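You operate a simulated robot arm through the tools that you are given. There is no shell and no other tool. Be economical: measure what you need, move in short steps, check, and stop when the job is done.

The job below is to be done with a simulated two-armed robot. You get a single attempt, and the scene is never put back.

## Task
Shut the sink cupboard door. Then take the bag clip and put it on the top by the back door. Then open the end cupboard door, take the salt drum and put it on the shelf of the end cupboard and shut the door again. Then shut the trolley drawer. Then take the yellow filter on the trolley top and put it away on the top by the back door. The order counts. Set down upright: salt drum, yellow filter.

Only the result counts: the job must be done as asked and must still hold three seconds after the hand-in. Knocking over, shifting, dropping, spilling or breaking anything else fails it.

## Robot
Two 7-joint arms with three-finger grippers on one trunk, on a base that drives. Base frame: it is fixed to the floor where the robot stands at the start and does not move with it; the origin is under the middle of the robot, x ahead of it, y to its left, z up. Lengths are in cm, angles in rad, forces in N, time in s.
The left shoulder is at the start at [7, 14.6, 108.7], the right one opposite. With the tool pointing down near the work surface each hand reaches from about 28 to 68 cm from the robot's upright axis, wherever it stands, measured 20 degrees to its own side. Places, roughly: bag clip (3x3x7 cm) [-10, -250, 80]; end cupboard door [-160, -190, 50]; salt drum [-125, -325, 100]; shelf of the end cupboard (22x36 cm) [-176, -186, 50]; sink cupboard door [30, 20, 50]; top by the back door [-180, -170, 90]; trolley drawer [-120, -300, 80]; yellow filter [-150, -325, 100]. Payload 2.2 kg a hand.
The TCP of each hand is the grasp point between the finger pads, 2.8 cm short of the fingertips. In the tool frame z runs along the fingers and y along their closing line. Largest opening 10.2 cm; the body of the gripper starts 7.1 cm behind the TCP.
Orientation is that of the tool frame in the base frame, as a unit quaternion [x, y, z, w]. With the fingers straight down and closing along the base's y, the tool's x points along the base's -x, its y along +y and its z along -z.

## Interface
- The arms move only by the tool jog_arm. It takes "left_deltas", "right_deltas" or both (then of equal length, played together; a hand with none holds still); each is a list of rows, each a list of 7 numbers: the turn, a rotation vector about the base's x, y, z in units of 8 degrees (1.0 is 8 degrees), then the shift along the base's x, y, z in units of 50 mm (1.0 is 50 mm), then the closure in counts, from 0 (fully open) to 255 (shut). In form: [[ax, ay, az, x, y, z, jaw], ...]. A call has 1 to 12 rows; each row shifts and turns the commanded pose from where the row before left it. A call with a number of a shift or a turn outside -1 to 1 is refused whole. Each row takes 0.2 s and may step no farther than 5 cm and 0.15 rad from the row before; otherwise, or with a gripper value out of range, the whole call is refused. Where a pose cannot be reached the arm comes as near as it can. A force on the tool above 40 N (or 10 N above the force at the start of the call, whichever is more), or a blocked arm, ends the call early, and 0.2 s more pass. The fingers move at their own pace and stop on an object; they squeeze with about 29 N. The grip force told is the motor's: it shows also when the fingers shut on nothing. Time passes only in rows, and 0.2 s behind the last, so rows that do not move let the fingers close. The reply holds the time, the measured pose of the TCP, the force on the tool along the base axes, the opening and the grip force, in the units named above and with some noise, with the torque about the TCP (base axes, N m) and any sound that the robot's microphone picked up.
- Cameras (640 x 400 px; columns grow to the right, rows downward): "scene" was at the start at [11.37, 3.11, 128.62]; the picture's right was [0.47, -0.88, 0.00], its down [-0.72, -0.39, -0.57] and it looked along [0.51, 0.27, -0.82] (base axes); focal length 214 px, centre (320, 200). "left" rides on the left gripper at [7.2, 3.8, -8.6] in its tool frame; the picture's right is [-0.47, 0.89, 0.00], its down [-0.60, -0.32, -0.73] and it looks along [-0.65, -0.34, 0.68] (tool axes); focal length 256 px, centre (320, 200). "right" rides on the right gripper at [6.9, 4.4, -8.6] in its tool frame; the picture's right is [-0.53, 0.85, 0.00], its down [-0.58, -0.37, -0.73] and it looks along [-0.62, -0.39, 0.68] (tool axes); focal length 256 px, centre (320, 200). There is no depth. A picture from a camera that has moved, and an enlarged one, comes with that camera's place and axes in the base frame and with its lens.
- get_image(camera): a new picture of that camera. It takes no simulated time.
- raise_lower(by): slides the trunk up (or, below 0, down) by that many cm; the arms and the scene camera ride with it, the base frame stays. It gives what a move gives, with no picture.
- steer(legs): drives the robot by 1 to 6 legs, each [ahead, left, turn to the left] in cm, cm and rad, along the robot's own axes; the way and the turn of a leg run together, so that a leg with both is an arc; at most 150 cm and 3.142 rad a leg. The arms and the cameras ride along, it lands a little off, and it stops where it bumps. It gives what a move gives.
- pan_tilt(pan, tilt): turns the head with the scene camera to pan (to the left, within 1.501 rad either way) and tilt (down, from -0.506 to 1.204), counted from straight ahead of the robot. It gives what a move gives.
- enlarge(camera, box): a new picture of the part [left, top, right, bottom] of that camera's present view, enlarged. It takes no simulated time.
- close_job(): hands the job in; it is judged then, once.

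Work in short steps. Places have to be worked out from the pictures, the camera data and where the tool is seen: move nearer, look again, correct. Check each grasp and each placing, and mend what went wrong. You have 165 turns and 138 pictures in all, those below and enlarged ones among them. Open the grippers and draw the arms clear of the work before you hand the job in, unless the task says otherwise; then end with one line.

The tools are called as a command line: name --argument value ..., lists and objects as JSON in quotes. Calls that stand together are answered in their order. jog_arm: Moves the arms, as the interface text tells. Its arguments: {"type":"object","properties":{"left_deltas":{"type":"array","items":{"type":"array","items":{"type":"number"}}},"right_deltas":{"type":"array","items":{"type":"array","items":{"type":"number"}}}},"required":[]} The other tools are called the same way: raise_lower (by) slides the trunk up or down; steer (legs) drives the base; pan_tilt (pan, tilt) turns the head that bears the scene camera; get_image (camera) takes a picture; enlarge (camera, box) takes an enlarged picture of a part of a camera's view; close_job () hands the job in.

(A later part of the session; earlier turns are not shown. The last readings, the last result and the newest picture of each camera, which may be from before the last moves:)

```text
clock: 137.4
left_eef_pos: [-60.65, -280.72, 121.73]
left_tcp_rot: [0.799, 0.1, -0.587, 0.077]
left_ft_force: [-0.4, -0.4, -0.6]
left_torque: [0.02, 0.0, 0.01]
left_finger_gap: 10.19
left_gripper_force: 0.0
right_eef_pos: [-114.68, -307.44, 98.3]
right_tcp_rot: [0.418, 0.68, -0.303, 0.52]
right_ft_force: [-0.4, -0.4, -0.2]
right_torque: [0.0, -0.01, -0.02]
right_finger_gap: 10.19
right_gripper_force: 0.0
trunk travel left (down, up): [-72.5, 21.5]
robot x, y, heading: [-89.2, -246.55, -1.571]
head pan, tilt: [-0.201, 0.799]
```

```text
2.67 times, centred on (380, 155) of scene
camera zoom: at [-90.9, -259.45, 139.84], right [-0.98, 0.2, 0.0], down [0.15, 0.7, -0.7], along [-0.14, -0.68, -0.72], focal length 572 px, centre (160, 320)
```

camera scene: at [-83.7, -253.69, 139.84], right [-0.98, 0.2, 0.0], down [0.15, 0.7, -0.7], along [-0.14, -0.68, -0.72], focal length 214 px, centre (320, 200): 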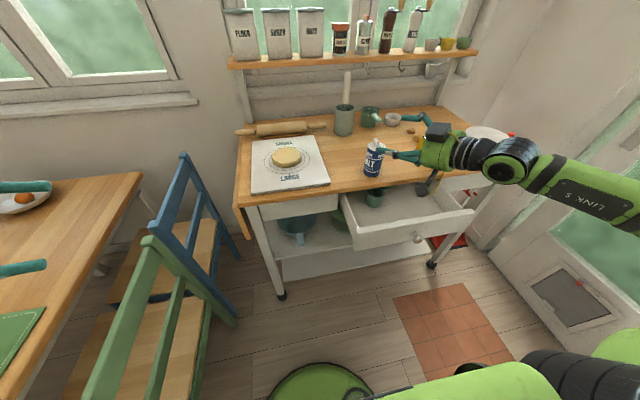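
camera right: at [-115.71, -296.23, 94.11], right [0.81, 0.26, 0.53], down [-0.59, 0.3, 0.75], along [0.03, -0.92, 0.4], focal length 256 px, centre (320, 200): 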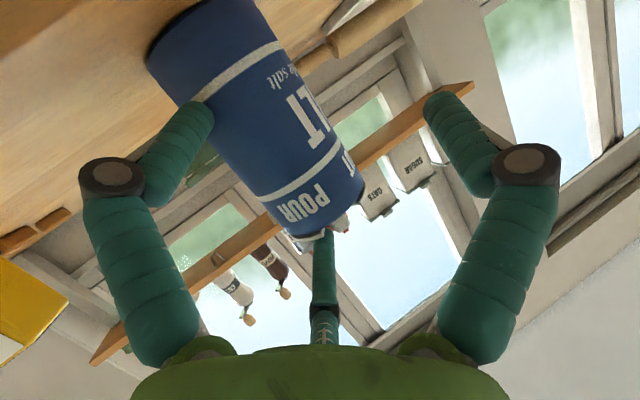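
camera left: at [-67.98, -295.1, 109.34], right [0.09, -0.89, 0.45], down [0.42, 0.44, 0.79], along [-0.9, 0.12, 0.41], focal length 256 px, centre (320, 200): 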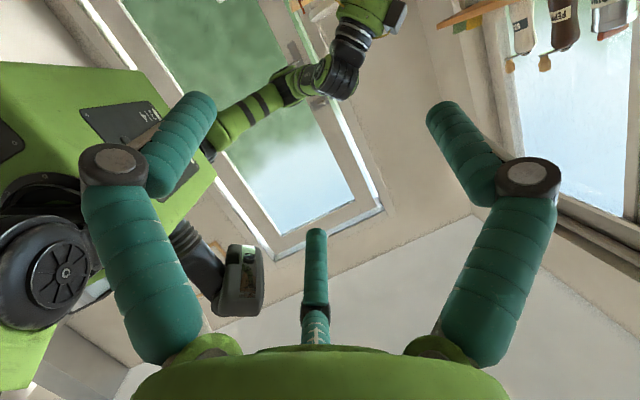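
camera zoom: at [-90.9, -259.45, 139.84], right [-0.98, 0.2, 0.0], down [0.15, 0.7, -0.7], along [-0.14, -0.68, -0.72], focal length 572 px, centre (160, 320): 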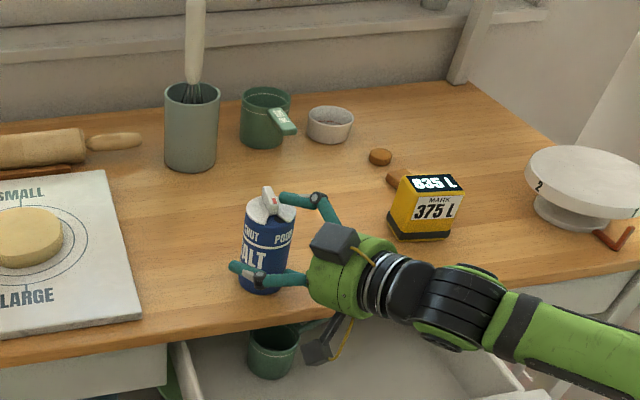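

The drum is between the fingers with no contact force. I'll close.

jog_arm --right_deltas '[[0, 0, 0, 0, 0, 0, 100], [0, 0, 0, 0, 0, 0, 255], [0, 0, 0, 0, 0, 0, 255], [0, 0, 0, 0, 0, 0, 255]]'

enlarge --camera "scene" --box '[260, 80, 500, 230]'

```text
clock: 138.4
left_eef_pos: [-60.52, -280.13, 121.82]
left_tcp_rot: [0.799, 0.097, -0.588, 0.078]
left_ft_force: [0.0, -0.5, 0.2]
left_torque: [0.02, 0.01, -0.05]
left_finger_gap: 10.2
left_gripper_force: 0.1
right_eef_pos: [-114.92, -307.32, 99.72]
right_tcp_rot: [0.413, 0.675, -0.311, 0.527]
right_ft_force: [-11.8, 2.2, 34.7]
right_torque: [-0.58, 0.6, -0.27]
right_finger_gap: 4.96
right_gripper_force: 28.5
trunk travel left (down, up): [-72.5, 21.5]
robot x, y, heading: [-88.94, -246.68, -1.573]
head pan, tilt: [-0.201, 0.799]
```

```text
2.67 times, centred on (380, 155) of scene
camera zoom: at [-90.88, -258.77, 139.93], right [-0.98, 0.2, 0.0], down [0.15, 0.7, -0.7], along [-0.14, -0.69, -0.71], focal length 572 px, centre (160, 320)
```

zoom: 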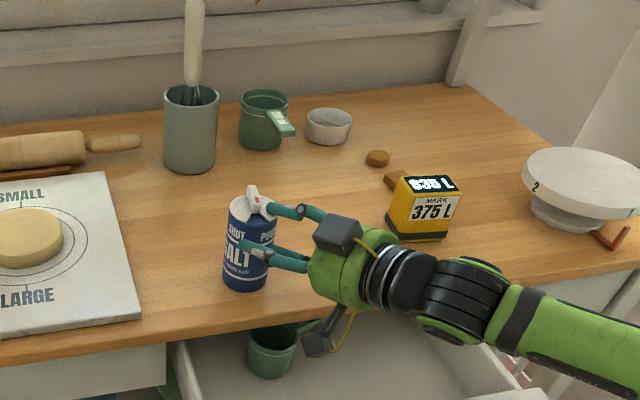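

The hand was pushed up during closing and the gap is only 5 cm, so this isn't a proper grip. I'll zoom in to see how the fingers sit on the drum.

enlarge --camera "scene" --box '[330, 130, 420, 200]'

get_image --camera "right"

```text
5.71 times, centred on (375, 165) of scene
camera zoom: at [-90.88, -258.77, 139.93], right [-0.98, 0.2, 0.0], down [0.15, 0.7, -0.7], along [-0.14, -0.69, -0.71], focal length 1226 px, centre (6, 400)
```

zoom: 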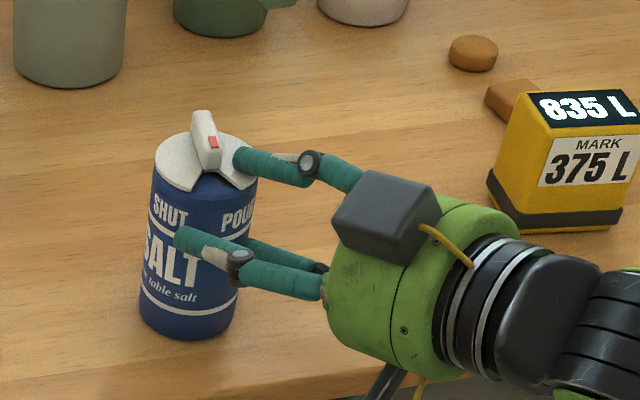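

```text
49 pictures are left
camera right: at [-115.81, -296.21, 95.26], right [0.8, 0.27, 0.53], down [-0.59, 0.32, 0.74], along [0.03, -0.91, 0.42], focal length 256 px, centre (320, 200)
```

right: 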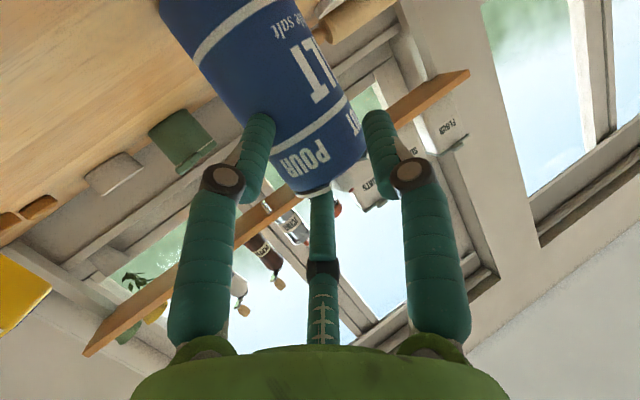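

The fingers hold the drum near the tips. The previous tip grip did carry it safely, so I'll try a gentle lift and see whether it stays upright and steady.

jog_arm --right_deltas '[[0, 0, 0, 0, 0, 0.15, 255], [0, 0, 0, 0, 0, 0.3, 255], [0, 0, 0, 0, 0, 0.4, 255], [0, 0, 0, 0, 0, 0.4, 255], [0, 0, 0, 0, 0, 0, 255]]'

enlarge --camera "scene" --box '[310, 110, 430, 200]'

```text
clock: 139.6
left_eef_pos: [-60.62, -280.79, 121.47]
left_tcp_rot: [0.8, 0.099, -0.588, 0.076]
left_ft_force: [-0.3, -0.4, -1.0]
left_torque: [-0.01, -0.01, 0.02]
left_finger_gap: 10.2
left_gripper_force: 0.1
right_eef_pos: [-114.27, -307.54, 104.47]
right_tcp_rot: [0.419, 0.68, -0.302, 0.52]
right_ft_force: [0.1, 0.7, -0.3]
right_torque: [0.0, 0.01, 0.01]
right_finger_gap: 0.21
right_gripper_force: 28.5
trunk travel left (down, up): [-72.5, 21.5]
robot x, y, heading: [-89.49, -246.09, -1.575]
head pan, tilt: [-0.201, 0.799]
```

```text
4.44 times, centred on (370, 155) of scene
camera zoom: at [-90.84, -259.45, 139.84], right [-0.98, 0.2, 0.0], down [0.15, 0.7, -0.7], along [-0.14, -0.68, -0.72], focal length 953 px, centre (98, 400)
```

zoom: 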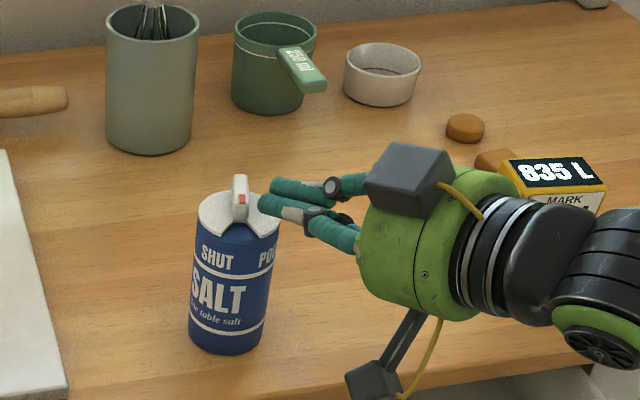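

The fingers slipped off, and the drum still stands upright at about (-111,-309). I'll take the wrist view to triangulate its height precisely.

get_image --camera "right"

```text
47 pictures are left
camera right: at [-115.33, -296.26, 100.39], right [0.81, 0.26, 0.53], down [-0.59, 0.3, 0.75], along [0.03, -0.92, 0.4], focal length 256 px, centre (320, 200)
```

right: 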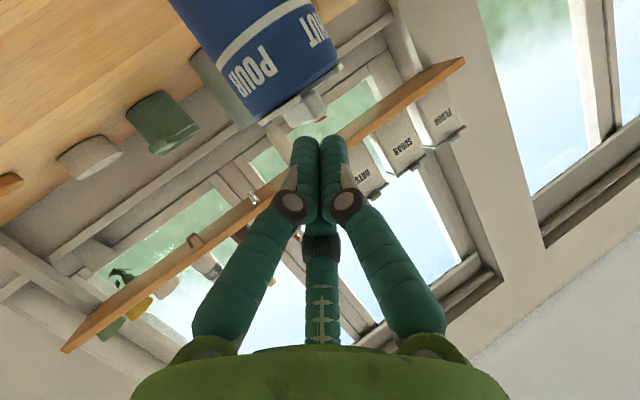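

Triangulation gives the lid at (-112.2,-312.7,100.6), so the table is at z≈89.5 and the drum is farther away and lower than I assumed. All my grasps were too shallow and too high. I'll back off, open, lower, and line up again.

jog_arm --right_deltas '[[0, 0, 0, -0.3, 0.5, 0, 255], [0, 0, 0, -0.3, 0.6, 0, 0], [0, 0, 0, 0, 0, -0.5, 0], [0, 0, 0, 0, -0.1, -0.5, 0], [0, 0, 0, 0, -0.1, -0.28, 0], [0, 0, 0, 0, 0, 0, 0]]'

get_image --camera "right"

enlarge --camera "scene" --box '[310, 110, 430, 200]'

```text
clock: 141.0
left_eef_pos: [-60.62, -280.82, 121.6]
left_tcp_rot: [0.8, 0.099, -0.587, 0.076]
left_ft_force: [-0.3, 0.1, 0.9]
left_torque: [0.0, -0.01, -0.02]
left_finger_gap: 10.17
left_gripper_force: 0.0
right_eef_pos: [-117.37, -303.19, 98.2]
right_tcp_rot: [0.418, 0.68, -0.303, 0.521]
right_ft_force: [0.4, -1.0, 0.3]
right_torque: [-0.01, -0.03, 0.01]
right_finger_gap: 10.21
right_gripper_force: 0.0
trunk travel left (down, up): [-72.5, 21.5]
robot x, y, heading: [-89.48, -246.24, -1.578]
head pan, tilt: [-0.201, 0.799]
```

```text
46 pictures are left
camera right: at [-118.28, -292.01, 94.09], right [0.81, 0.26, 0.53], down [-0.59, 0.3, 0.75], along [0.03, -0.92, 0.4], focal length 256 px, centre (320, 200)
```

right: 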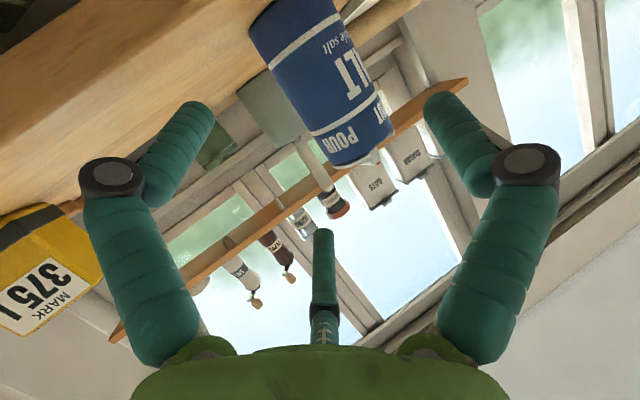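

```text
4.44 times, centred on (370, 155) of scene
camera zoom: at [-90.84, -259.52, 139.84], right [-0.98, 0.2, 0.0], down [0.15, 0.7, -0.7], along [-0.14, -0.68, -0.72], focal length 953 px, centre (98, 400)
```

zoom: 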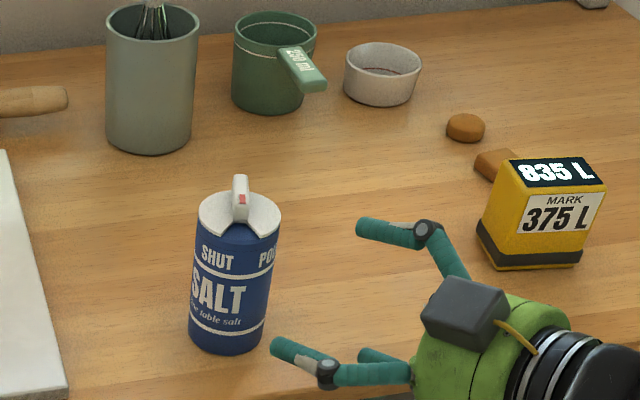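

Both views agree: drum axis at (-112.1,-312.7), z 90–100.8, dead ahead of the hand. I'll advance 9 cm to mid-height.

jog_arm --right_deltas '[[0, 0, 0, 0.22, -0.4, -0.13, 0], [0, 0, 0, 0.22, -0.4, -0.13, 0], [0, 0, 0, 0.22, -0.4, -0.13, 0], [0, 0, 0, 0.22, -0.4, -0.13, 0], [0, 0, 0, 0, 0, 0, 0]]'

jog_arm --right_deltas '[[0, 0, 0, 0, 0, 0, 60], [0, 0, 0, 0, 0, 0, 255], [0, 0, 0, 0, 0, 0, 255], [0, 0, 0, 0, 0, 0, 255]]'

enlarge --camera "scene" --box '[310, 110, 430, 200]'

```text
clock: 142.2
left_eef_pos: [-60.55, -280.77, 121.62]
left_tcp_rot: [0.8, 0.099, -0.587, 0.076]
left_ft_force: [-0.2, 0.4, -1.2]
left_torque: [0.02, -0.03, -0.02]
left_finger_gap: 10.2
left_gripper_force: 0.0
right_eef_pos: [-113.0, -311.02, 95.46]
right_tcp_rot: [0.418, 0.68, -0.303, 0.521]
right_ft_force: [-1.3, -1.4, 3.4]
right_torque: [-0.07, 0.1, 0.02]
right_finger_gap: 10.3
right_gripper_force: 0.0
trunk travel left (down, up): [-72.5, 21.5]
robot x, y, heading: [-89.53, -246.32, -1.578]
head pan, tilt: [-0.201, 0.799]
```

```text
clock: 143.2
left_eef_pos: [-60.56, -280.83, 121.6]
left_tcp_rot: [0.8, 0.099, -0.587, 0.076]
left_ft_force: [-0.3, 0.1, 0.6]
left_torque: [0.02, 0.0, -0.02]
left_finger_gap: 10.21
left_gripper_force: 0.0
right_eef_pos: [-113.05, -311.02, 95.36]
right_tcp_rot: [0.418, 0.68, -0.303, 0.521]
right_ft_force: [0.2, 1.1, 0.2]
right_torque: [0.05, -0.01, -0.02]
right_finger_gap: 7.75
right_gripper_force: 28.9
trunk travel left (down, up): [-72.5, 21.5]
robot x, y, heading: [-89.35, -246.34, -1.575]
head pan, tilt: [-0.201, 0.799]
```

```text
4.44 times, centred on (370, 155) of scene
camera zoom: at [-90.85, -259.52, 139.84], right [-0.98, 0.2, 0.0], down [0.15, 0.7, -0.7], along [-0.14, -0.68, -0.72], focal length 953 px, centre (98, 400)
```

zoom: 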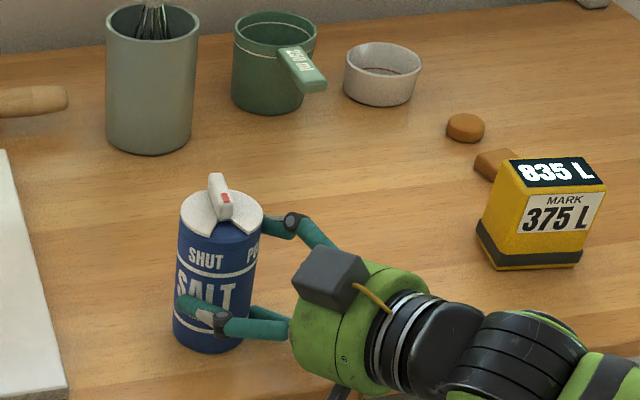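

The gap is 7.75 cm with no side force, a proper grip across the diameter. I'll lift.

jog_arm --right_deltas '[[0, 0, 0, 0, 0, 0.3, 255], [0, 0, 0, 0, 0, 0.6, 255], [0, 0, 0, 0, 0, 0.8, 255], [0, 0, 0, 0, 0, 0.8, 255], [0, 0, 0, 0, 0, 0, 255]]'

enlarge --camera "scene" --box '[280, 60, 520, 210]'

```text
clock: 144.4
left_eef_pos: [-60.56, -280.96, 121.5]
left_tcp_rot: [0.8, 0.099, -0.587, 0.076]
left_ft_force: [0.1, -0.4, 0.4]
left_torque: [-0.01, 0.03, 0.0]
left_finger_gap: 10.19
left_gripper_force: 0.0
right_eef_pos: [-112.99, -311.05, 108.03]
right_tcp_rot: [0.418, 0.681, -0.302, 0.52]
right_ft_force: [-0.5, -0.6, -2.1]
right_torque: [0.01, 0.06, -0.01]
right_finger_gap: 7.75
right_gripper_force: 28.7
trunk travel left (down, up): [-72.5, 21.5]
robot x, y, heading: [-89.38, -246.35, -1.576]
head pan, tilt: [-0.201, 0.799]
```

```text
2.67 times, centred on (400, 135) of scene
camera zoom: at [-90.89, -259.6, 139.83], right [-0.98, 0.2, 0.0], down [0.15, 0.7, -0.7], along [-0.14, -0.68, -0.72], focal length 572 px, centre (107, 373)
```

zoom: 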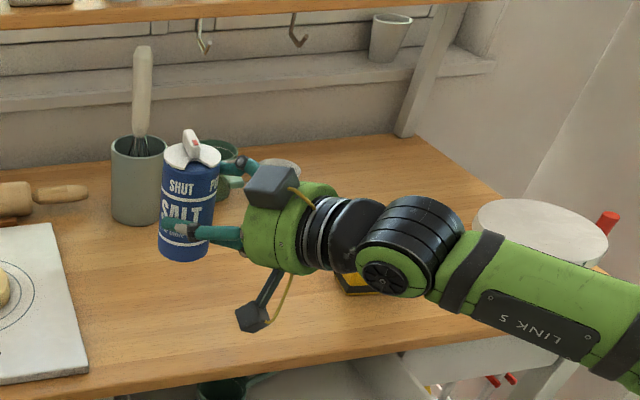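

The drum is held securely (2 N weight; base 5.4 cm below the TCP). I'll drive around the door end, back into the free area, and turn to face the cupboard.

steer --legs '[[-12, 16, 0], [-68, 0, 0], [0, 0, -1.566]]'

pan_tilt --pan 0.2 --tilt 0.75

get_image --camera "scene"

```text
clock: 153.2
left_eef_pos: [-107.79, -194.48, 121.61]
left_tcp_rot: [0.636, -0.495, -0.469, -0.362]
left_ft_force: [0.2, 0.3, 0.9]
left_torque: [0.02, 0.01, 0.0]
left_finger_gap: 10.19
left_gripper_force: 0.1
right_eef_pos: [-137.77, -142.08, 108.09]
right_tcp_rot: [0.777, 0.185, -0.582, 0.154]
right_ft_force: [-0.4, 0.7, -2.2]
right_torque: [0.07, -0.05, 0.02]
right_finger_gap: 7.6
right_gripper_force: 29.1
trunk travel left (down, up): [-72.5, 21.5]
robot x, y, heading: [-73.04, -165.79, 3.141]
head pan, tilt: [-0.201, 0.799]
```

```text
clock: 154.0
left_eef_pos: [-107.77, -194.48, 121.55]
left_tcp_rot: [0.636, -0.495, -0.47, -0.362]
left_ft_force: [0.3, 0.2, 0.2]
left_torque: [0.0, -0.01, 0.01]
left_finger_gap: 10.2
left_gripper_force: 0.0
right_eef_pos: [-137.8, -142.08, 108.03]
right_tcp_rot: [0.777, 0.186, -0.582, 0.155]
right_ft_force: [-0.1, 0.4, -2.4]
right_torque: [0.02, -0.04, -0.01]
right_finger_gap: 7.61
right_gripper_force: 28.7
trunk travel left (down, up): [-72.5, 21.5]
robot x, y, heading: [-73.12, -165.67, 3.137]
head pan, tilt: [0.201, 0.75]
```

```text
42 pictures are left
camera scene: at [-86.3, -167.79, 140.23], right [-0.19, 0.98, 0.0], down [0.67, 0.13, -0.73], along [-0.72, -0.14, -0.68], focal length 214 px, centre (320, 200)
```

scene: 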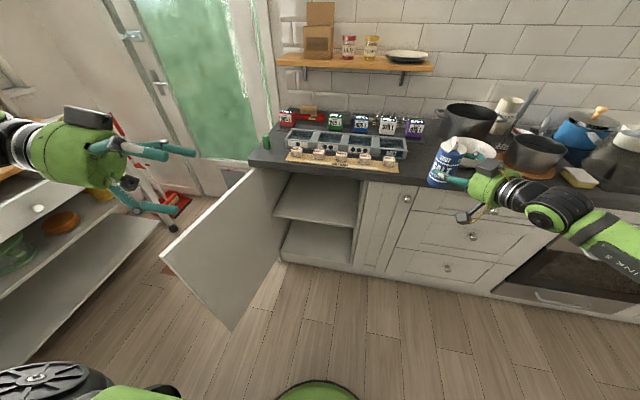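

The cupboard opening, shelf and door are all visible. I'll raise the left hand out of the way, then lower the trunk for the shelf height.

jog_arm --left_deltas '[[0, 0, 0, 0, 0.2, 0.9, 0], [0, 0, 0, 0, 0.2, 0.9, 0], [0, 0, 0, 0, 0.2, 0.9, 0], [0, 0, 0, 0, 0, 0, 0]]'

raise_lower --by -42

get_image --camera "scene"

```text
clock: 155.0
left_eef_pos: [-107.97, -191.66, 135.21]
left_tcp_rot: [0.636, -0.495, -0.468, -0.362]
left_ft_force: [-0.5, -0.3, 0.2]
left_torque: [-0.01, 0.0, -0.02]
left_finger_gap: 10.21
left_gripper_force: 0.1
right_eef_pos: [-137.79, -142.08, 108.03]
right_tcp_rot: [0.777, 0.185, -0.582, 0.154]
right_ft_force: [0.2, -0.5, -2.0]
right_torque: [0.05, -0.06, 0.02]
right_finger_gap: 7.61
right_gripper_force: 28.8
trunk travel left (down, up): [-72.5, 21.5]
robot x, y, heading: [-73.0, -166.07, 3.133]
head pan, tilt: [0.201, 0.75]
```

```text
refused: -42 is not a number from -40 to 40
```

```text
41 pictures are left
camera scene: at [-86.29, -167.83, 140.23], right [-0.19, 0.98, 0.0], down [0.67, 0.13, -0.73], along [-0.72, -0.14, -0.68], focal length 214 px, centre (320, 200)
```

scene: 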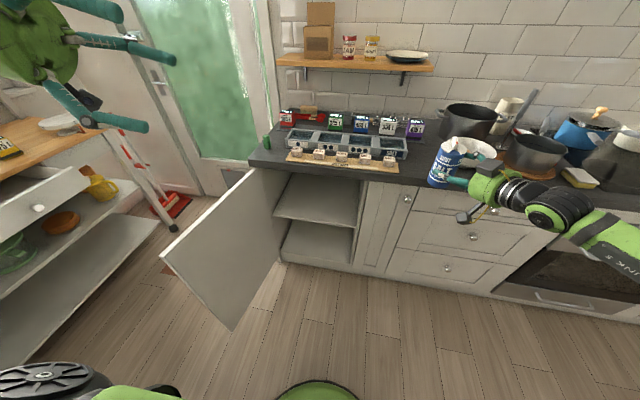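

Trunk steps are limited to 40 cm. I'll lower it by 40 and then move the drum left in front of the opening.

raise_lower --by -40

jog_arm --right_deltas '[[0, 0, 0, 0.2, -0.9, 0, 255], [0, 0, 0, 0.2, -0.9, 0, 255], [0, 0, 0, 0, -0.9, 0, 255], [0, 0, 0, 0, -0.9, 0, 255], [0, 0, 0, 0, -0.9, 0, 255], [0, 0, 0, 0, -0.9, 0, 255], [0, 0, 0, 0, -0.9, 0, 255], [0, 0, 0, 0, -0.9, 0, 255], [0, 0, 0, 0, -0.9, 0, 255], [0, 0, 0, 0, 0, 0, 255]]'

get_image --camera "scene"

```text
clock: 158.8
left_eef_pos: [-107.95, -191.59, 95.21]
left_tcp_rot: [0.636, -0.495, -0.469, -0.361]
left_ft_force: [0.0, 0.6, -0.3]
left_torque: [-0.01, 0.01, -0.03]
left_finger_gap: 10.2
left_gripper_force: 0.1
right_eef_pos: [-137.82, -142.19, 68.05]
right_tcp_rot: [0.777, 0.186, -0.582, 0.155]
right_ft_force: [-0.5, -0.2, -2.3]
right_torque: [0.08, -0.05, 0.0]
right_finger_gap: 7.55
right_gripper_force: 28.4
trunk travel left (down, up): [-32.5, 61.5]
robot x, y, heading: [-73.3, -165.93, 3.138]
head pan, tilt: [0.201, 0.75]
```

```text
clock: 161.1
left_eef_pos: [-108.09, -191.48, 95.15]
left_tcp_rot: [0.636, -0.495, -0.469, -0.361]
left_ft_force: [0.8, 0.4, 0.1]
left_torque: [0.01, 0.03, 0.03]
left_finger_gap: 10.21
left_gripper_force: 0.0
right_eef_pos: [-137.54, -171.21, 69.07]
right_tcp_rot: [0.778, 0.185, -0.581, 0.154]
right_ft_force: [-0.3, -0.6, -3.0]
right_torque: [0.07, -0.08, 0.0]
right_finger_gap: 7.58
right_gripper_force: 28.7
right hand out of reach, approached as far as the arm can: row 6, 7, 8, 9
trunk travel left (down, up): [-32.5, 61.5]
robot x, y, heading: [-73.33, -165.76, 3.135]
head pan, tilt: [0.201, 0.75]
```

```text
40 pictures are left
camera scene: at [-86.28, -167.78, 100.24], right [-0.19, 0.98, 0.0], down [0.67, 0.13, -0.73], along [-0.72, -0.14, -0.68], focal length 214 px, centre (320, 200)
```

scene: 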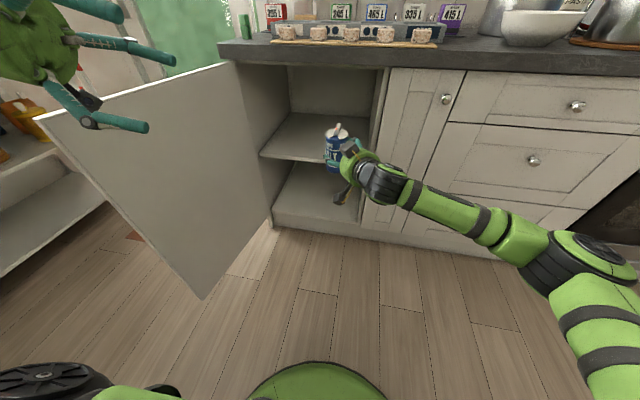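

The arm reaches (-137.5,-171), so the base must do the rest. Before approaching I'll look at where the left elbow is relative to the door.

pan_tilt --pan 1.1 --tilt 0.5

get_image --camera "scene"

```text
clock: 162.2
left_eef_pos: [-107.87, -191.54, 95.07]
left_tcp_rot: [0.636, -0.495, -0.469, -0.362]
left_ft_force: [-0.3, -0.6, -0.1]
left_torque: [0.01, 0.02, 0.03]
left_finger_gap: 10.19
left_gripper_force: 0.0
right_eef_pos: [-137.5, -171.22, 69.04]
right_tcp_rot: [0.777, 0.185, -0.581, 0.154]
right_ft_force: [-0.5, -0.1, -2.9]
right_torque: [0.08, -0.06, -0.01]
right_finger_gap: 7.57
right_gripper_force: 29.5
trunk travel left (down, up): [-32.5, 61.5]
robot x, y, heading: [-73.03, -165.78, 3.137]
head pan, tilt: [1.1, 0.499]
```

```text
39 pictures are left
camera scene: at [-82.33, -174.3, 102.43], right [-0.89, 0.46, 0.0], down [0.22, 0.43, -0.88], along [-0.4, -0.78, -0.48], focal length 214 px, centre (320, 200)
```

scene: 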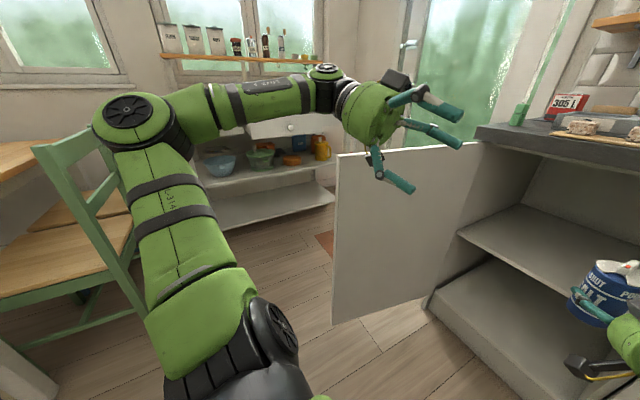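

The left elbow is at z≈97, above the door top (86), but close. I'll raise the left hand for margin, then turn the base 10° left and go partway in.

jog_arm --left_deltas '[[0, 0, 0, 0.3, 0.3, 0.8, 0], [0, 0, 0, 0.3, 0.3, 0.8, 0], [0, 0, 0, 0.3, 0.3, 0.8, 0], [0, 0, 0, 0, 0, 0.5, 0], [0, 0, 0, 0, 0, 0, 0]]' --right_deltas '[[0, 0, 0, 0, 0, 0, 255], [0, 0, 0, 0, 0, 0, 255], [0, 0, 0, 0, 0, 0, 255], [0, 0, 0, 0, 0, 0, 255], [0, 0, 0, 0, 0, 0, 255]]'

steer --legs '[[0, 0, 0.175], [20, -2, 0]]'

pan_tilt --pan 0.1 --tilt 0.75

get_image --camera "scene"

```text
clock: 163.4
left_eef_pos: [-103.49, -187.12, 109.77]
left_tcp_rot: [0.636, -0.495, -0.469, -0.361]
left_ft_force: [1.9, -0.3, 0.3]
left_torque: [-0.03, 0.02, 0.02]
left_finger_gap: 10.17
left_gripper_force: 0.1
right_eef_pos: [-137.47, -171.32, 69.17]
right_tcp_rot: [0.778, 0.185, -0.581, 0.154]
right_ft_force: [0.3, -0.2, -3.5]
right_torque: [0.07, -0.09, 0.0]
right_finger_gap: 7.54
right_gripper_force: 29.4
trunk travel left (down, up): [-32.5, 61.5]
robot x, y, heading: [-73.22, -166.05, 3.134]
head pan, tilt: [1.1, 0.499]
```

```text
clock: 165.8
left_eef_pos: [-119.78, -193.57, 109.68]
left_tcp_rot: [0.677, -0.438, -0.498, -0.32]
left_ft_force: [-0.4, -0.1, -0.1]
left_torque: [-0.01, 0.0, 0.03]
left_finger_gap: 10.19
left_gripper_force: 0.2
right_eef_pos: [-156.15, -183.94, 69.17]
right_tcp_rot: [0.759, 0.253, -0.564, 0.204]
right_ft_force: [-0.4, 0.6, -2.8]
right_torque: [0.04, -0.02, 0.01]
right_finger_gap: 7.55
right_gripper_force: 29.2
trunk travel left (down, up): [-32.5, 61.5]
robot x, y, heading: [-93.81, -167.11, -2.973]
head pan, tilt: [1.1, 0.499]
```

```text
clock: 167.0
left_eef_pos: [-119.74, -193.53, 109.73]
left_tcp_rot: [0.677, -0.437, -0.499, -0.318]
left_ft_force: [0.1, 0.5, -0.4]
left_torque: [-0.02, -0.03, 0.01]
left_finger_gap: 10.24
left_gripper_force: 0.0
right_eef_pos: [-156.01, -183.86, 69.06]
right_tcp_rot: [0.759, 0.252, -0.565, 0.203]
right_ft_force: [0.0, -0.2, -2.6]
right_torque: [0.06, -0.01, 0.0]
right_finger_gap: 7.52
right_gripper_force: 29.1
trunk travel left (down, up): [-32.5, 61.5]
robot x, y, heading: [-93.41, -167.57, -2.966]
head pan, tilt: [0.099, 0.75]
```

```text
38 pictures are left
camera scene: at [-106.61, -170.81, 100.24], right [-0.27, 0.96, 0.0], down [0.66, 0.18, -0.73], along [-0.7, -0.2, -0.68], focal length 214 px, centre (320, 200)
```

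scene: 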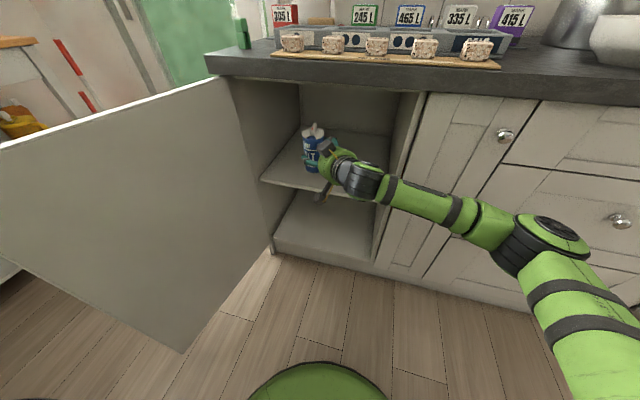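

Triangulating the shelf's front-left corner gives (-159,-206,54), so the shelf is at z≈54. I'll drive 13 cm farther in, which puts the drum over the shelf while the under-hand camera stays in front of its edge.

steer --legs '[[13, 0, 0]]'

get_image --camera "scene"

get_image --camera "right"

```text
clock: 168.3
left_eef_pos: [-132.4, -195.7, 109.76]
left_tcp_rot: [0.677, -0.438, -0.498, -0.319]
left_ft_force: [-0.5, -0.4, -0.4]
left_torque: [-0.02, -0.02, -0.04]
left_finger_gap: 10.18
left_gripper_force: 0.1
right_eef_pos: [-168.97, -186.1, 69.03]
right_tcp_rot: [0.759, 0.254, -0.564, 0.205]
right_ft_force: [-0.3, -0.3, -2.7]
right_torque: [0.05, -0.03, 0.02]
right_finger_gap: 7.56
right_gripper_force: 29.2
trunk travel left (down, up): [-32.5, 61.5]
robot x, y, heading: [-106.09, -169.69, -2.97]
head pan, tilt: [0.099, 0.75]
```

```text
37 pictures are left
camera scene: at [-119.37, -173.0, 100.22], right [-0.27, 0.96, 0.0], down [0.66, 0.18, -0.73], along [-0.7, -0.2, -0.68], focal length 214 px, centre (320, 200)
```

scene: 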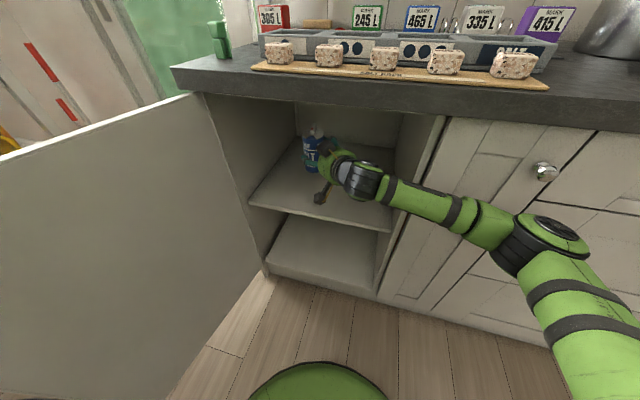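

```text
36 pictures are left
camera right: at [-158.24, -183.22, 65.01], right [0.39, -0.75, 0.53], down [0.19, 0.63, 0.75], along [-0.9, -0.19, 0.39], focal length 256 px, centre (320, 200)
```

right: 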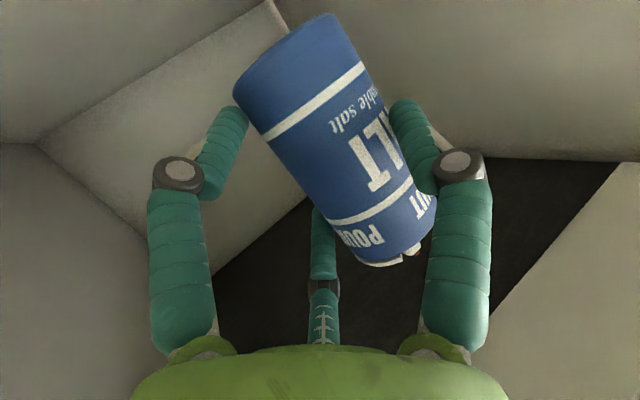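

The drum is over the shelf (z≈53–54), with its base at 63.6 now. I'll lower the trunk by 8, then feel for the shelf with small steps.

raise_lower --by -8

jog_arm --right_deltas '[[0, 0, 0, 0, 0, -0.1, 255], [0, 0, 0, 0, 0, -0.1, 255], [0, 0, 0, 0, 0, 0, 255]]'

```text
clock: 169.5
left_eef_pos: [-132.41, -195.8, 101.75]
left_tcp_rot: [0.676, -0.438, -0.499, -0.319]
left_ft_force: [-0.2, -0.4, 1.1]
left_torque: [0.03, -0.01, 0.04]
left_finger_gap: 10.19
left_gripper_force: 0.0
right_eef_pos: [-168.88, -186.07, 61.28]
right_tcp_rot: [0.758, 0.253, -0.565, 0.204]
right_ft_force: [0.0, -0.5, -2.6]
right_torque: [0.05, -0.07, 0.01]
right_finger_gap: 7.51
right_gripper_force: 28.8
trunk travel left (down, up): [-24.5, 69.5]
robot x, y, heading: [-106.57, -169.23, -2.972]
head pan, tilt: [0.099, 0.75]
```

```text
clock: 170.3
left_eef_pos: [-132.5, -195.76, 101.78]
left_tcp_rot: [0.677, -0.437, -0.499, -0.318]
left_ft_force: [-0.5, 0.1, 1.0]
left_torque: [0.01, 0.02, -0.01]
left_finger_gap: 10.21
left_gripper_force: 0.1
right_eef_pos: [-168.84, -186.06, 61.15]
right_tcp_rot: [0.758, 0.253, -0.565, 0.205]
right_ft_force: [0.8, -0.2, -2.9]
right_torque: [0.09, -0.06, 0.0]
right_finger_gap: 7.52
right_gripper_force: 29.1
right hand out of reach, approached as far as the arm can: row 1, 2
trunk travel left (down, up): [-24.5, 69.5]
robot x, y, heading: [-105.98, -169.39, -2.971]
head pan, tilt: [0.099, 0.75]
```

The arm is at full extension, so I'll lower with the trunk in small steps instead.

raise_lower --by -1.5

get_image --camera "right"

```text
clock: 170.9
left_eef_pos: [-132.4, -195.67, 100.18]
left_tcp_rot: [0.677, -0.438, -0.499, -0.319]
left_ft_force: [0.5, 0.6, 0.3]
left_torque: [-0.03, 0.0, 0.0]
left_finger_gap: 10.2
left_gripper_force: 0.0
right_eef_pos: [-168.72, -186.01, 59.71]
right_tcp_rot: [0.757, 0.254, -0.565, 0.206]
right_ft_force: [0.6, 0.0, -2.3]
right_torque: [0.03, -0.02, 0.0]
right_finger_gap: 7.51
right_gripper_force: 28.7
trunk travel left (down, up): [-23.0, 71.0]
robot x, y, heading: [-106.62, -169.55, -2.971]
head pan, tilt: [0.099, 0.75]
```

```text
35 pictures are left
camera right: at [-158.19, -183.21, 55.56], right [0.4, -0.75, 0.53], down [0.19, 0.63, 0.75], along [-0.9, -0.19, 0.39], focal length 256 px, centre (320, 200)
```

right: 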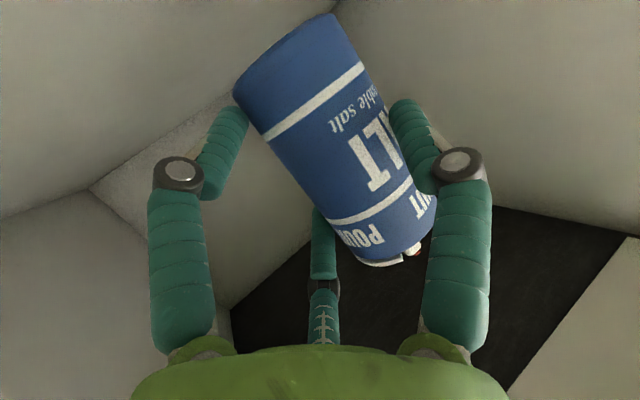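

The shelf appears to be at about z=51, so there are about 3 cm to go. I'll continue lowering.

raise_lower --by -2

raise_lower --by -0.6

```text
clock: 171.6
left_eef_pos: [-132.42, -195.74, 98.28]
left_tcp_rot: [0.677, -0.438, -0.498, -0.319]
left_ft_force: [0.5, 0.2, 0.9]
left_torque: [0.0, -0.02, 0.01]
left_finger_gap: 10.2
left_gripper_force: 0.0
right_eef_pos: [-168.82, -186.01, 57.64]
right_tcp_rot: [0.759, 0.253, -0.565, 0.204]
right_ft_force: [-0.1, -0.4, -2.0]
right_torque: [0.09, -0.06, 0.0]
right_finger_gap: 7.51
right_gripper_force: 28.3
trunk travel left (down, up): [-21.0, 73.0]
robot x, y, heading: [-106.58, -169.25, -2.97]
head pan, tilt: [0.099, 0.75]
```

```text
clock: 172.1
left_eef_pos: [-132.43, -195.65, 97.67]
left_tcp_rot: [0.677, -0.438, -0.499, -0.318]
left_ft_force: [0.2, 0.2, 0.0]
left_torque: [0.03, 0.0, -0.02]
left_finger_gap: 10.19
left_gripper_force: 0.1
right_eef_pos: [-168.77, -186.07, 57.08]
right_tcp_rot: [0.758, 0.253, -0.565, 0.204]
right_ft_force: [0.7, -0.5, -3.1]
right_torque: [0.03, 0.0, 0.01]
right_finger_gap: 7.52
right_gripper_force: 29.1
trunk travel left (down, up): [-20.4, 73.6]
robot x, y, heading: [-106.01, -169.54, -2.97]
head pan, tilt: [0.099, 0.75]
```

No contact yet. I'll keep lowering in small steps.

raise_lower --by -0.7

raise_lower --by -0.7

enlarge --camera "scene" --box '[220, 80, 460, 280]'

```text
clock: 172.7
left_eef_pos: [-132.43, -195.76, 96.98]
left_tcp_rot: [0.677, -0.438, -0.499, -0.319]
left_ft_force: [0.7, -0.5, -1.0]
left_torque: [-0.02, 0.0, 0.02]
left_finger_gap: 10.19
left_gripper_force: 0.0
right_eef_pos: [-168.84, -186.12, 56.4]
right_tcp_rot: [0.758, 0.253, -0.565, 0.204]
right_ft_force: [-0.1, -0.6, -2.0]
right_torque: [0.08, -0.05, -0.03]
right_finger_gap: 7.5
right_gripper_force: 29.1
trunk travel left (down, up): [-19.7, 74.3]
robot x, y, heading: [-106.7, -169.84, -2.969]
head pan, tilt: [0.099, 0.75]
```

```text
clock: 173.3
left_eef_pos: [-132.49, -195.71, 96.23]
left_tcp_rot: [0.677, -0.437, -0.499, -0.319]
left_ft_force: [0.4, 0.9, -0.4]
left_torque: [0.02, -0.01, 0.01]
left_finger_gap: 10.18
left_gripper_force: 0.2
right_eef_pos: [-168.85, -186.05, 55.63]
right_tcp_rot: [0.759, 0.253, -0.565, 0.204]
right_ft_force: [-0.7, 0.3, -2.5]
right_torque: [0.06, -0.09, -0.01]
right_finger_gap: 7.51
right_gripper_force: 28.9
trunk travel left (down, up): [-19.0, 75.0]
robot x, y, heading: [-106.39, -169.79, -2.972]
head pan, tilt: [0.099, 0.75]
```

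```text
2.00 times, centred on (340, 180) of scene
camera zoom: at [-119.29, -172.99, 86.73], right [-0.27, 0.96, 0.0], down [0.66, 0.18, -0.73], along [-0.7, -0.2, -0.68], focal length 429 px, centre (280, 240)
```

zoom: 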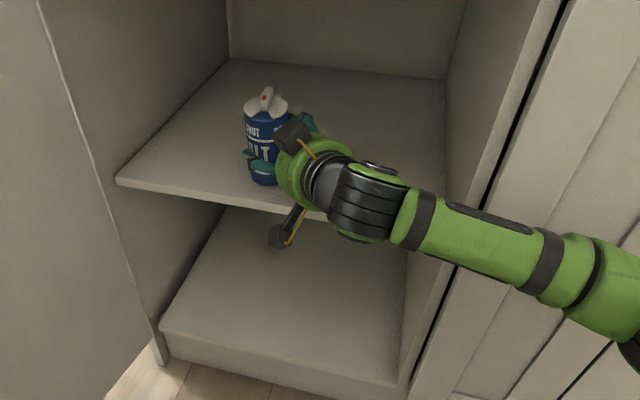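

Visually the drum base is at about z=50 and still just above the shelf (z≈48.5). I'll continue down slowly.

raise_lower --by -0.7

raise_lower --by -0.6

raise_lower --by -0.5

```text
clock: 173.8
left_eef_pos: [-132.16, -195.7, 95.65]
left_tcp_rot: [0.677, -0.439, -0.499, -0.318]
left_ft_force: [1.1, -0.1, -0.4]
left_torque: [-0.02, -0.03, -0.02]
left_finger_gap: 10.2
left_gripper_force: 0.0
right_eef_pos: [-168.9, -186.07, 55.54]
right_tcp_rot: [0.755, 0.253, -0.569, 0.206]
right_ft_force: [-1.0, 1.0, 15.3]
right_torque: [-0.35, -0.11, 0.0]
right_finger_gap: 7.5
right_gripper_force: 28.5
trunk travel left (down, up): [-18.3, 75.7]
robot x, y, heading: [-106.42, -169.72, -2.974]
head pan, tilt: [0.099, 0.75]
```

```text
clock: 174.4
left_eef_pos: [-131.98, -195.53, 95.03]
left_tcp_rot: [0.676, -0.439, -0.5, -0.317]
left_ft_force: [-0.2, 0.5, -0.8]
left_torque: [-0.01, -0.02, -0.01]
left_finger_gap: 10.22
left_gripper_force: 0.0
right_eef_pos: [-168.74, -186.08, 55.52]
right_tcp_rot: [0.752, 0.252, -0.573, 0.208]
right_ft_force: [0.1, 3.6, 30.6]
right_torque: [-0.61, -0.33, 0.02]
right_finger_gap: 7.48
right_gripper_force: 28.6
trunk travel left (down, up): [-17.7, 76.3]
robot x, y, heading: [-106.36, -169.52, -2.973]
head pan, tilt: [0.099, 0.75]
```

```text
clock: 174.9
left_eef_pos: [-132.12, -195.7, 94.62]
left_tcp_rot: [0.676, -0.439, -0.5, -0.318]
left_ft_force: [-0.3, 0.0, 0.9]
left_torque: [-0.02, -0.02, 0.0]
left_finger_gap: 10.22
left_gripper_force: 0.1
right_eef_pos: [-168.66, -186.0, 54.91]
right_tcp_rot: [0.753, 0.251, -0.573, 0.206]
right_ft_force: [-0.5, 2.1, 28.5]
right_torque: [-0.73, -0.34, 0.03]
right_finger_gap: 7.54
right_gripper_force: 29.0
trunk travel left (down, up): [-17.2, 76.8]
robot x, y, heading: [-106.35, -169.52, -2.97]
head pan, tilt: [0.099, 0.75]
```

Contact with the shelf at about z=50. I'll ease the press with a small raise and then check.

raise_lower --by 0.9

get_image --camera "right"

```text
clock: 175.5
left_eef_pos: [-132.24, -195.62, 95.36]
left_tcp_rot: [0.676, -0.438, -0.499, -0.319]
left_ft_force: [0.8, 0.3, 0.1]
left_torque: [-0.01, 0.02, 0.03]
left_finger_gap: 10.19
left_gripper_force: 0.1
right_eef_pos: [-168.74, -186.13, 55.01]
right_tcp_rot: [0.757, 0.252, -0.567, 0.204]
right_ft_force: [-3.8, -3.2, 13.6]
right_torque: [-0.7, 0.0, -0.14]
right_finger_gap: 7.55
right_gripper_force: 29.4
trunk travel left (down, up): [-18.1, 75.9]
robot x, y, heading: [-106.28, -169.7, -2.973]
head pan, tilt: [0.099, 0.75]
```

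```text
33 pictures are left
camera right: at [-158.17, -183.21, 50.84], right [0.4, -0.75, 0.53], down [0.19, 0.64, 0.75], along [-0.9, -0.19, 0.4], focal length 256 px, centre (320, 200)
```

right: 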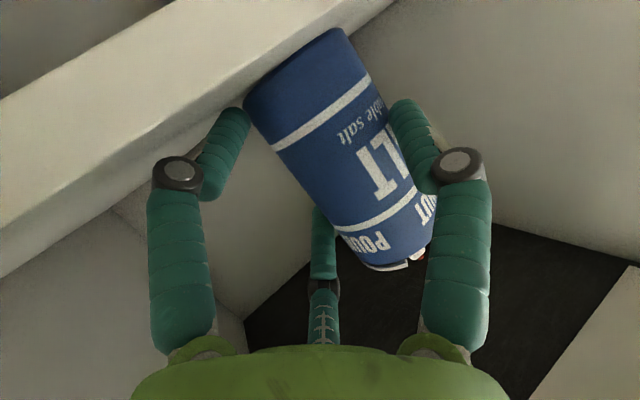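

The drum's base rests on the shelf just behind its front edge, which is enough support. I'll relieve a bit more, open, and check that it stands.

raise_lower --by 0.3

jog_arm --right_deltas '[[0, 0, 0, 0, 0, 0, 180], [0, 0, 0, 0, 0, 0, 100], [0, 0, 0, 0, 0, 0, 0], [0, 0, 0, 0, 0, 0, 0]]'

enlarge --camera "scene" --box '[220, 80, 460, 280]'

```text
clock: 176.0
left_eef_pos: [-132.28, -195.83, 95.73]
left_tcp_rot: [0.676, -0.438, -0.499, -0.318]
left_ft_force: [0.3, 0.4, 0.3]
left_torque: [0.02, -0.02, 0.0]
left_finger_gap: 10.21
left_gripper_force: 0.2
right_eef_pos: [-168.79, -185.93, 54.94]
right_tcp_rot: [0.759, 0.253, -0.564, 0.204]
right_ft_force: [-0.8, -0.7, 7.0]
right_torque: [-0.29, -0.05, -0.06]
right_finger_gap: 7.51
right_gripper_force: 29.0
trunk travel left (down, up): [-18.4, 75.6]
robot x, y, heading: [-106.33, -169.6, -2.97]
head pan, tilt: [0.099, 0.75]
```

```text
clock: 177.0
left_eef_pos: [-132.46, -195.84, 95.64]
left_tcp_rot: [0.677, -0.439, -0.498, -0.319]
left_ft_force: [-0.5, 0.6, -0.2]
left_torque: [-0.03, 0.0, 0.0]
left_finger_gap: 10.23
left_gripper_force: 0.0
right_eef_pos: [-168.85, -186.03, 55.0]
right_tcp_rot: [0.758, 0.253, -0.566, 0.204]
right_ft_force: [-2.6, -0.5, 2.8]
right_torque: [0.0, 0.17, 0.04]
right_finger_gap: 10.07
right_gripper_force: 0.0
trunk travel left (down, up): [-18.4, 75.6]
robot x, y, heading: [-106.36, -169.28, -2.97]
head pan, tilt: [0.099, 0.75]
```

```text
2.00 times, centred on (340, 180) of scene
camera zoom: at [-119.25, -172.98, 86.14], right [-0.27, 0.96, 0.0], down [0.66, 0.18, -0.73], along [-0.7, -0.2, -0.68], focal length 429 px, centre (280, 240)
```

zoom: 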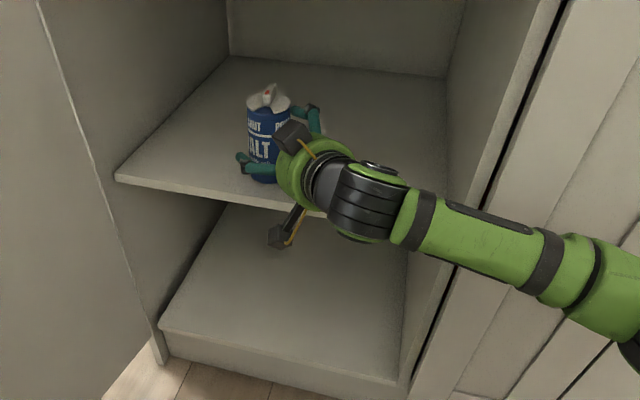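

The drum looks slightly leaned, possibly against a finger. I'll zoom in.

enlarge --camera "scene" --box '[300, 110, 400, 180]'

get_image --camera "right"

```text
5.71 times, centred on (350, 145) of scene
camera zoom: at [-119.25, -172.98, 86.14], right [-0.27, 0.96, 0.0], down [0.66, 0.18, -0.73], along [-0.7, -0.2, -0.68], focal length 1226 px, centre (149, 514)
```

zoom: 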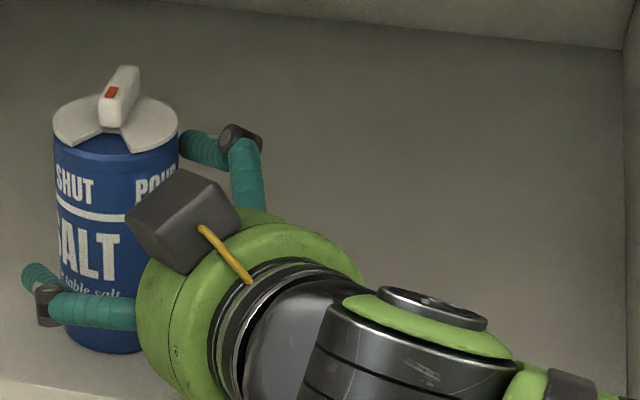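

```text
30 pictures are left
camera right: at [-158.19, -183.18, 50.96], right [0.39, -0.75, 0.53], down [0.19, 0.63, 0.75], along [-0.9, -0.19, 0.39], focal length 256 px, centre (320, 200)
```

right: 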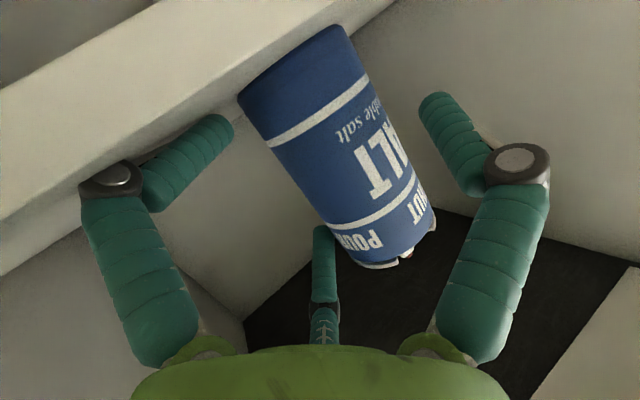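

The drum stands upright and fully on the shelf. I'll back out exactly along the tool axis so the fingers don't touch it.

jog_arm --right_deltas '[[0, 0, 0, 0.3, 0.24, 0.05, 0], [0, 0, 0, 0.45, 0.36, 0.1, 0], [0, 0, 0, 0.5, 0.4, 0.1, 0], [0, 0, 0, 0.5, 0.4, 0.1, 0], [0, 0, 0, 0, 0, 0, 0]]'

enlarge --camera "scene" --box '[220, 80, 460, 280]'

```text
clock: 178.2
left_eef_pos: [-132.39, -195.83, 95.58]
left_tcp_rot: [0.677, -0.438, -0.499, -0.318]
left_ft_force: [-0.3, 0.6, 0.8]
left_torque: [0.03, 0.02, 0.04]
left_finger_gap: 10.21
left_gripper_force: 0.0
right_eef_pos: [-160.3, -178.72, 56.75]
right_tcp_rot: [0.758, 0.254, -0.565, 0.205]
right_ft_force: [-0.5, 0.0, 0.7]
right_torque: [0.01, -0.03, 0.01]
right_finger_gap: 10.19
right_gripper_force: 0.1
right hand out of reach, approached as far as the arm can: row 2
trunk travel left (down, up): [-18.4, 75.6]
robot x, y, heading: [-106.63, -169.56, -2.973]
head pan, tilt: [0.099, 0.75]
```

```text
2.00 times, centred on (340, 180) of scene
camera zoom: at [-119.27, -172.98, 86.14], right [-0.27, 0.96, 0.0], down [0.66, 0.18, -0.73], along [-0.7, -0.2, -0.68], focal length 429 px, centre (280, 240)
```

zoom: 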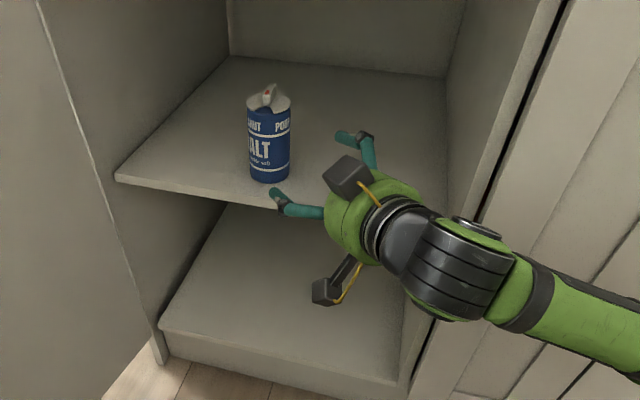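

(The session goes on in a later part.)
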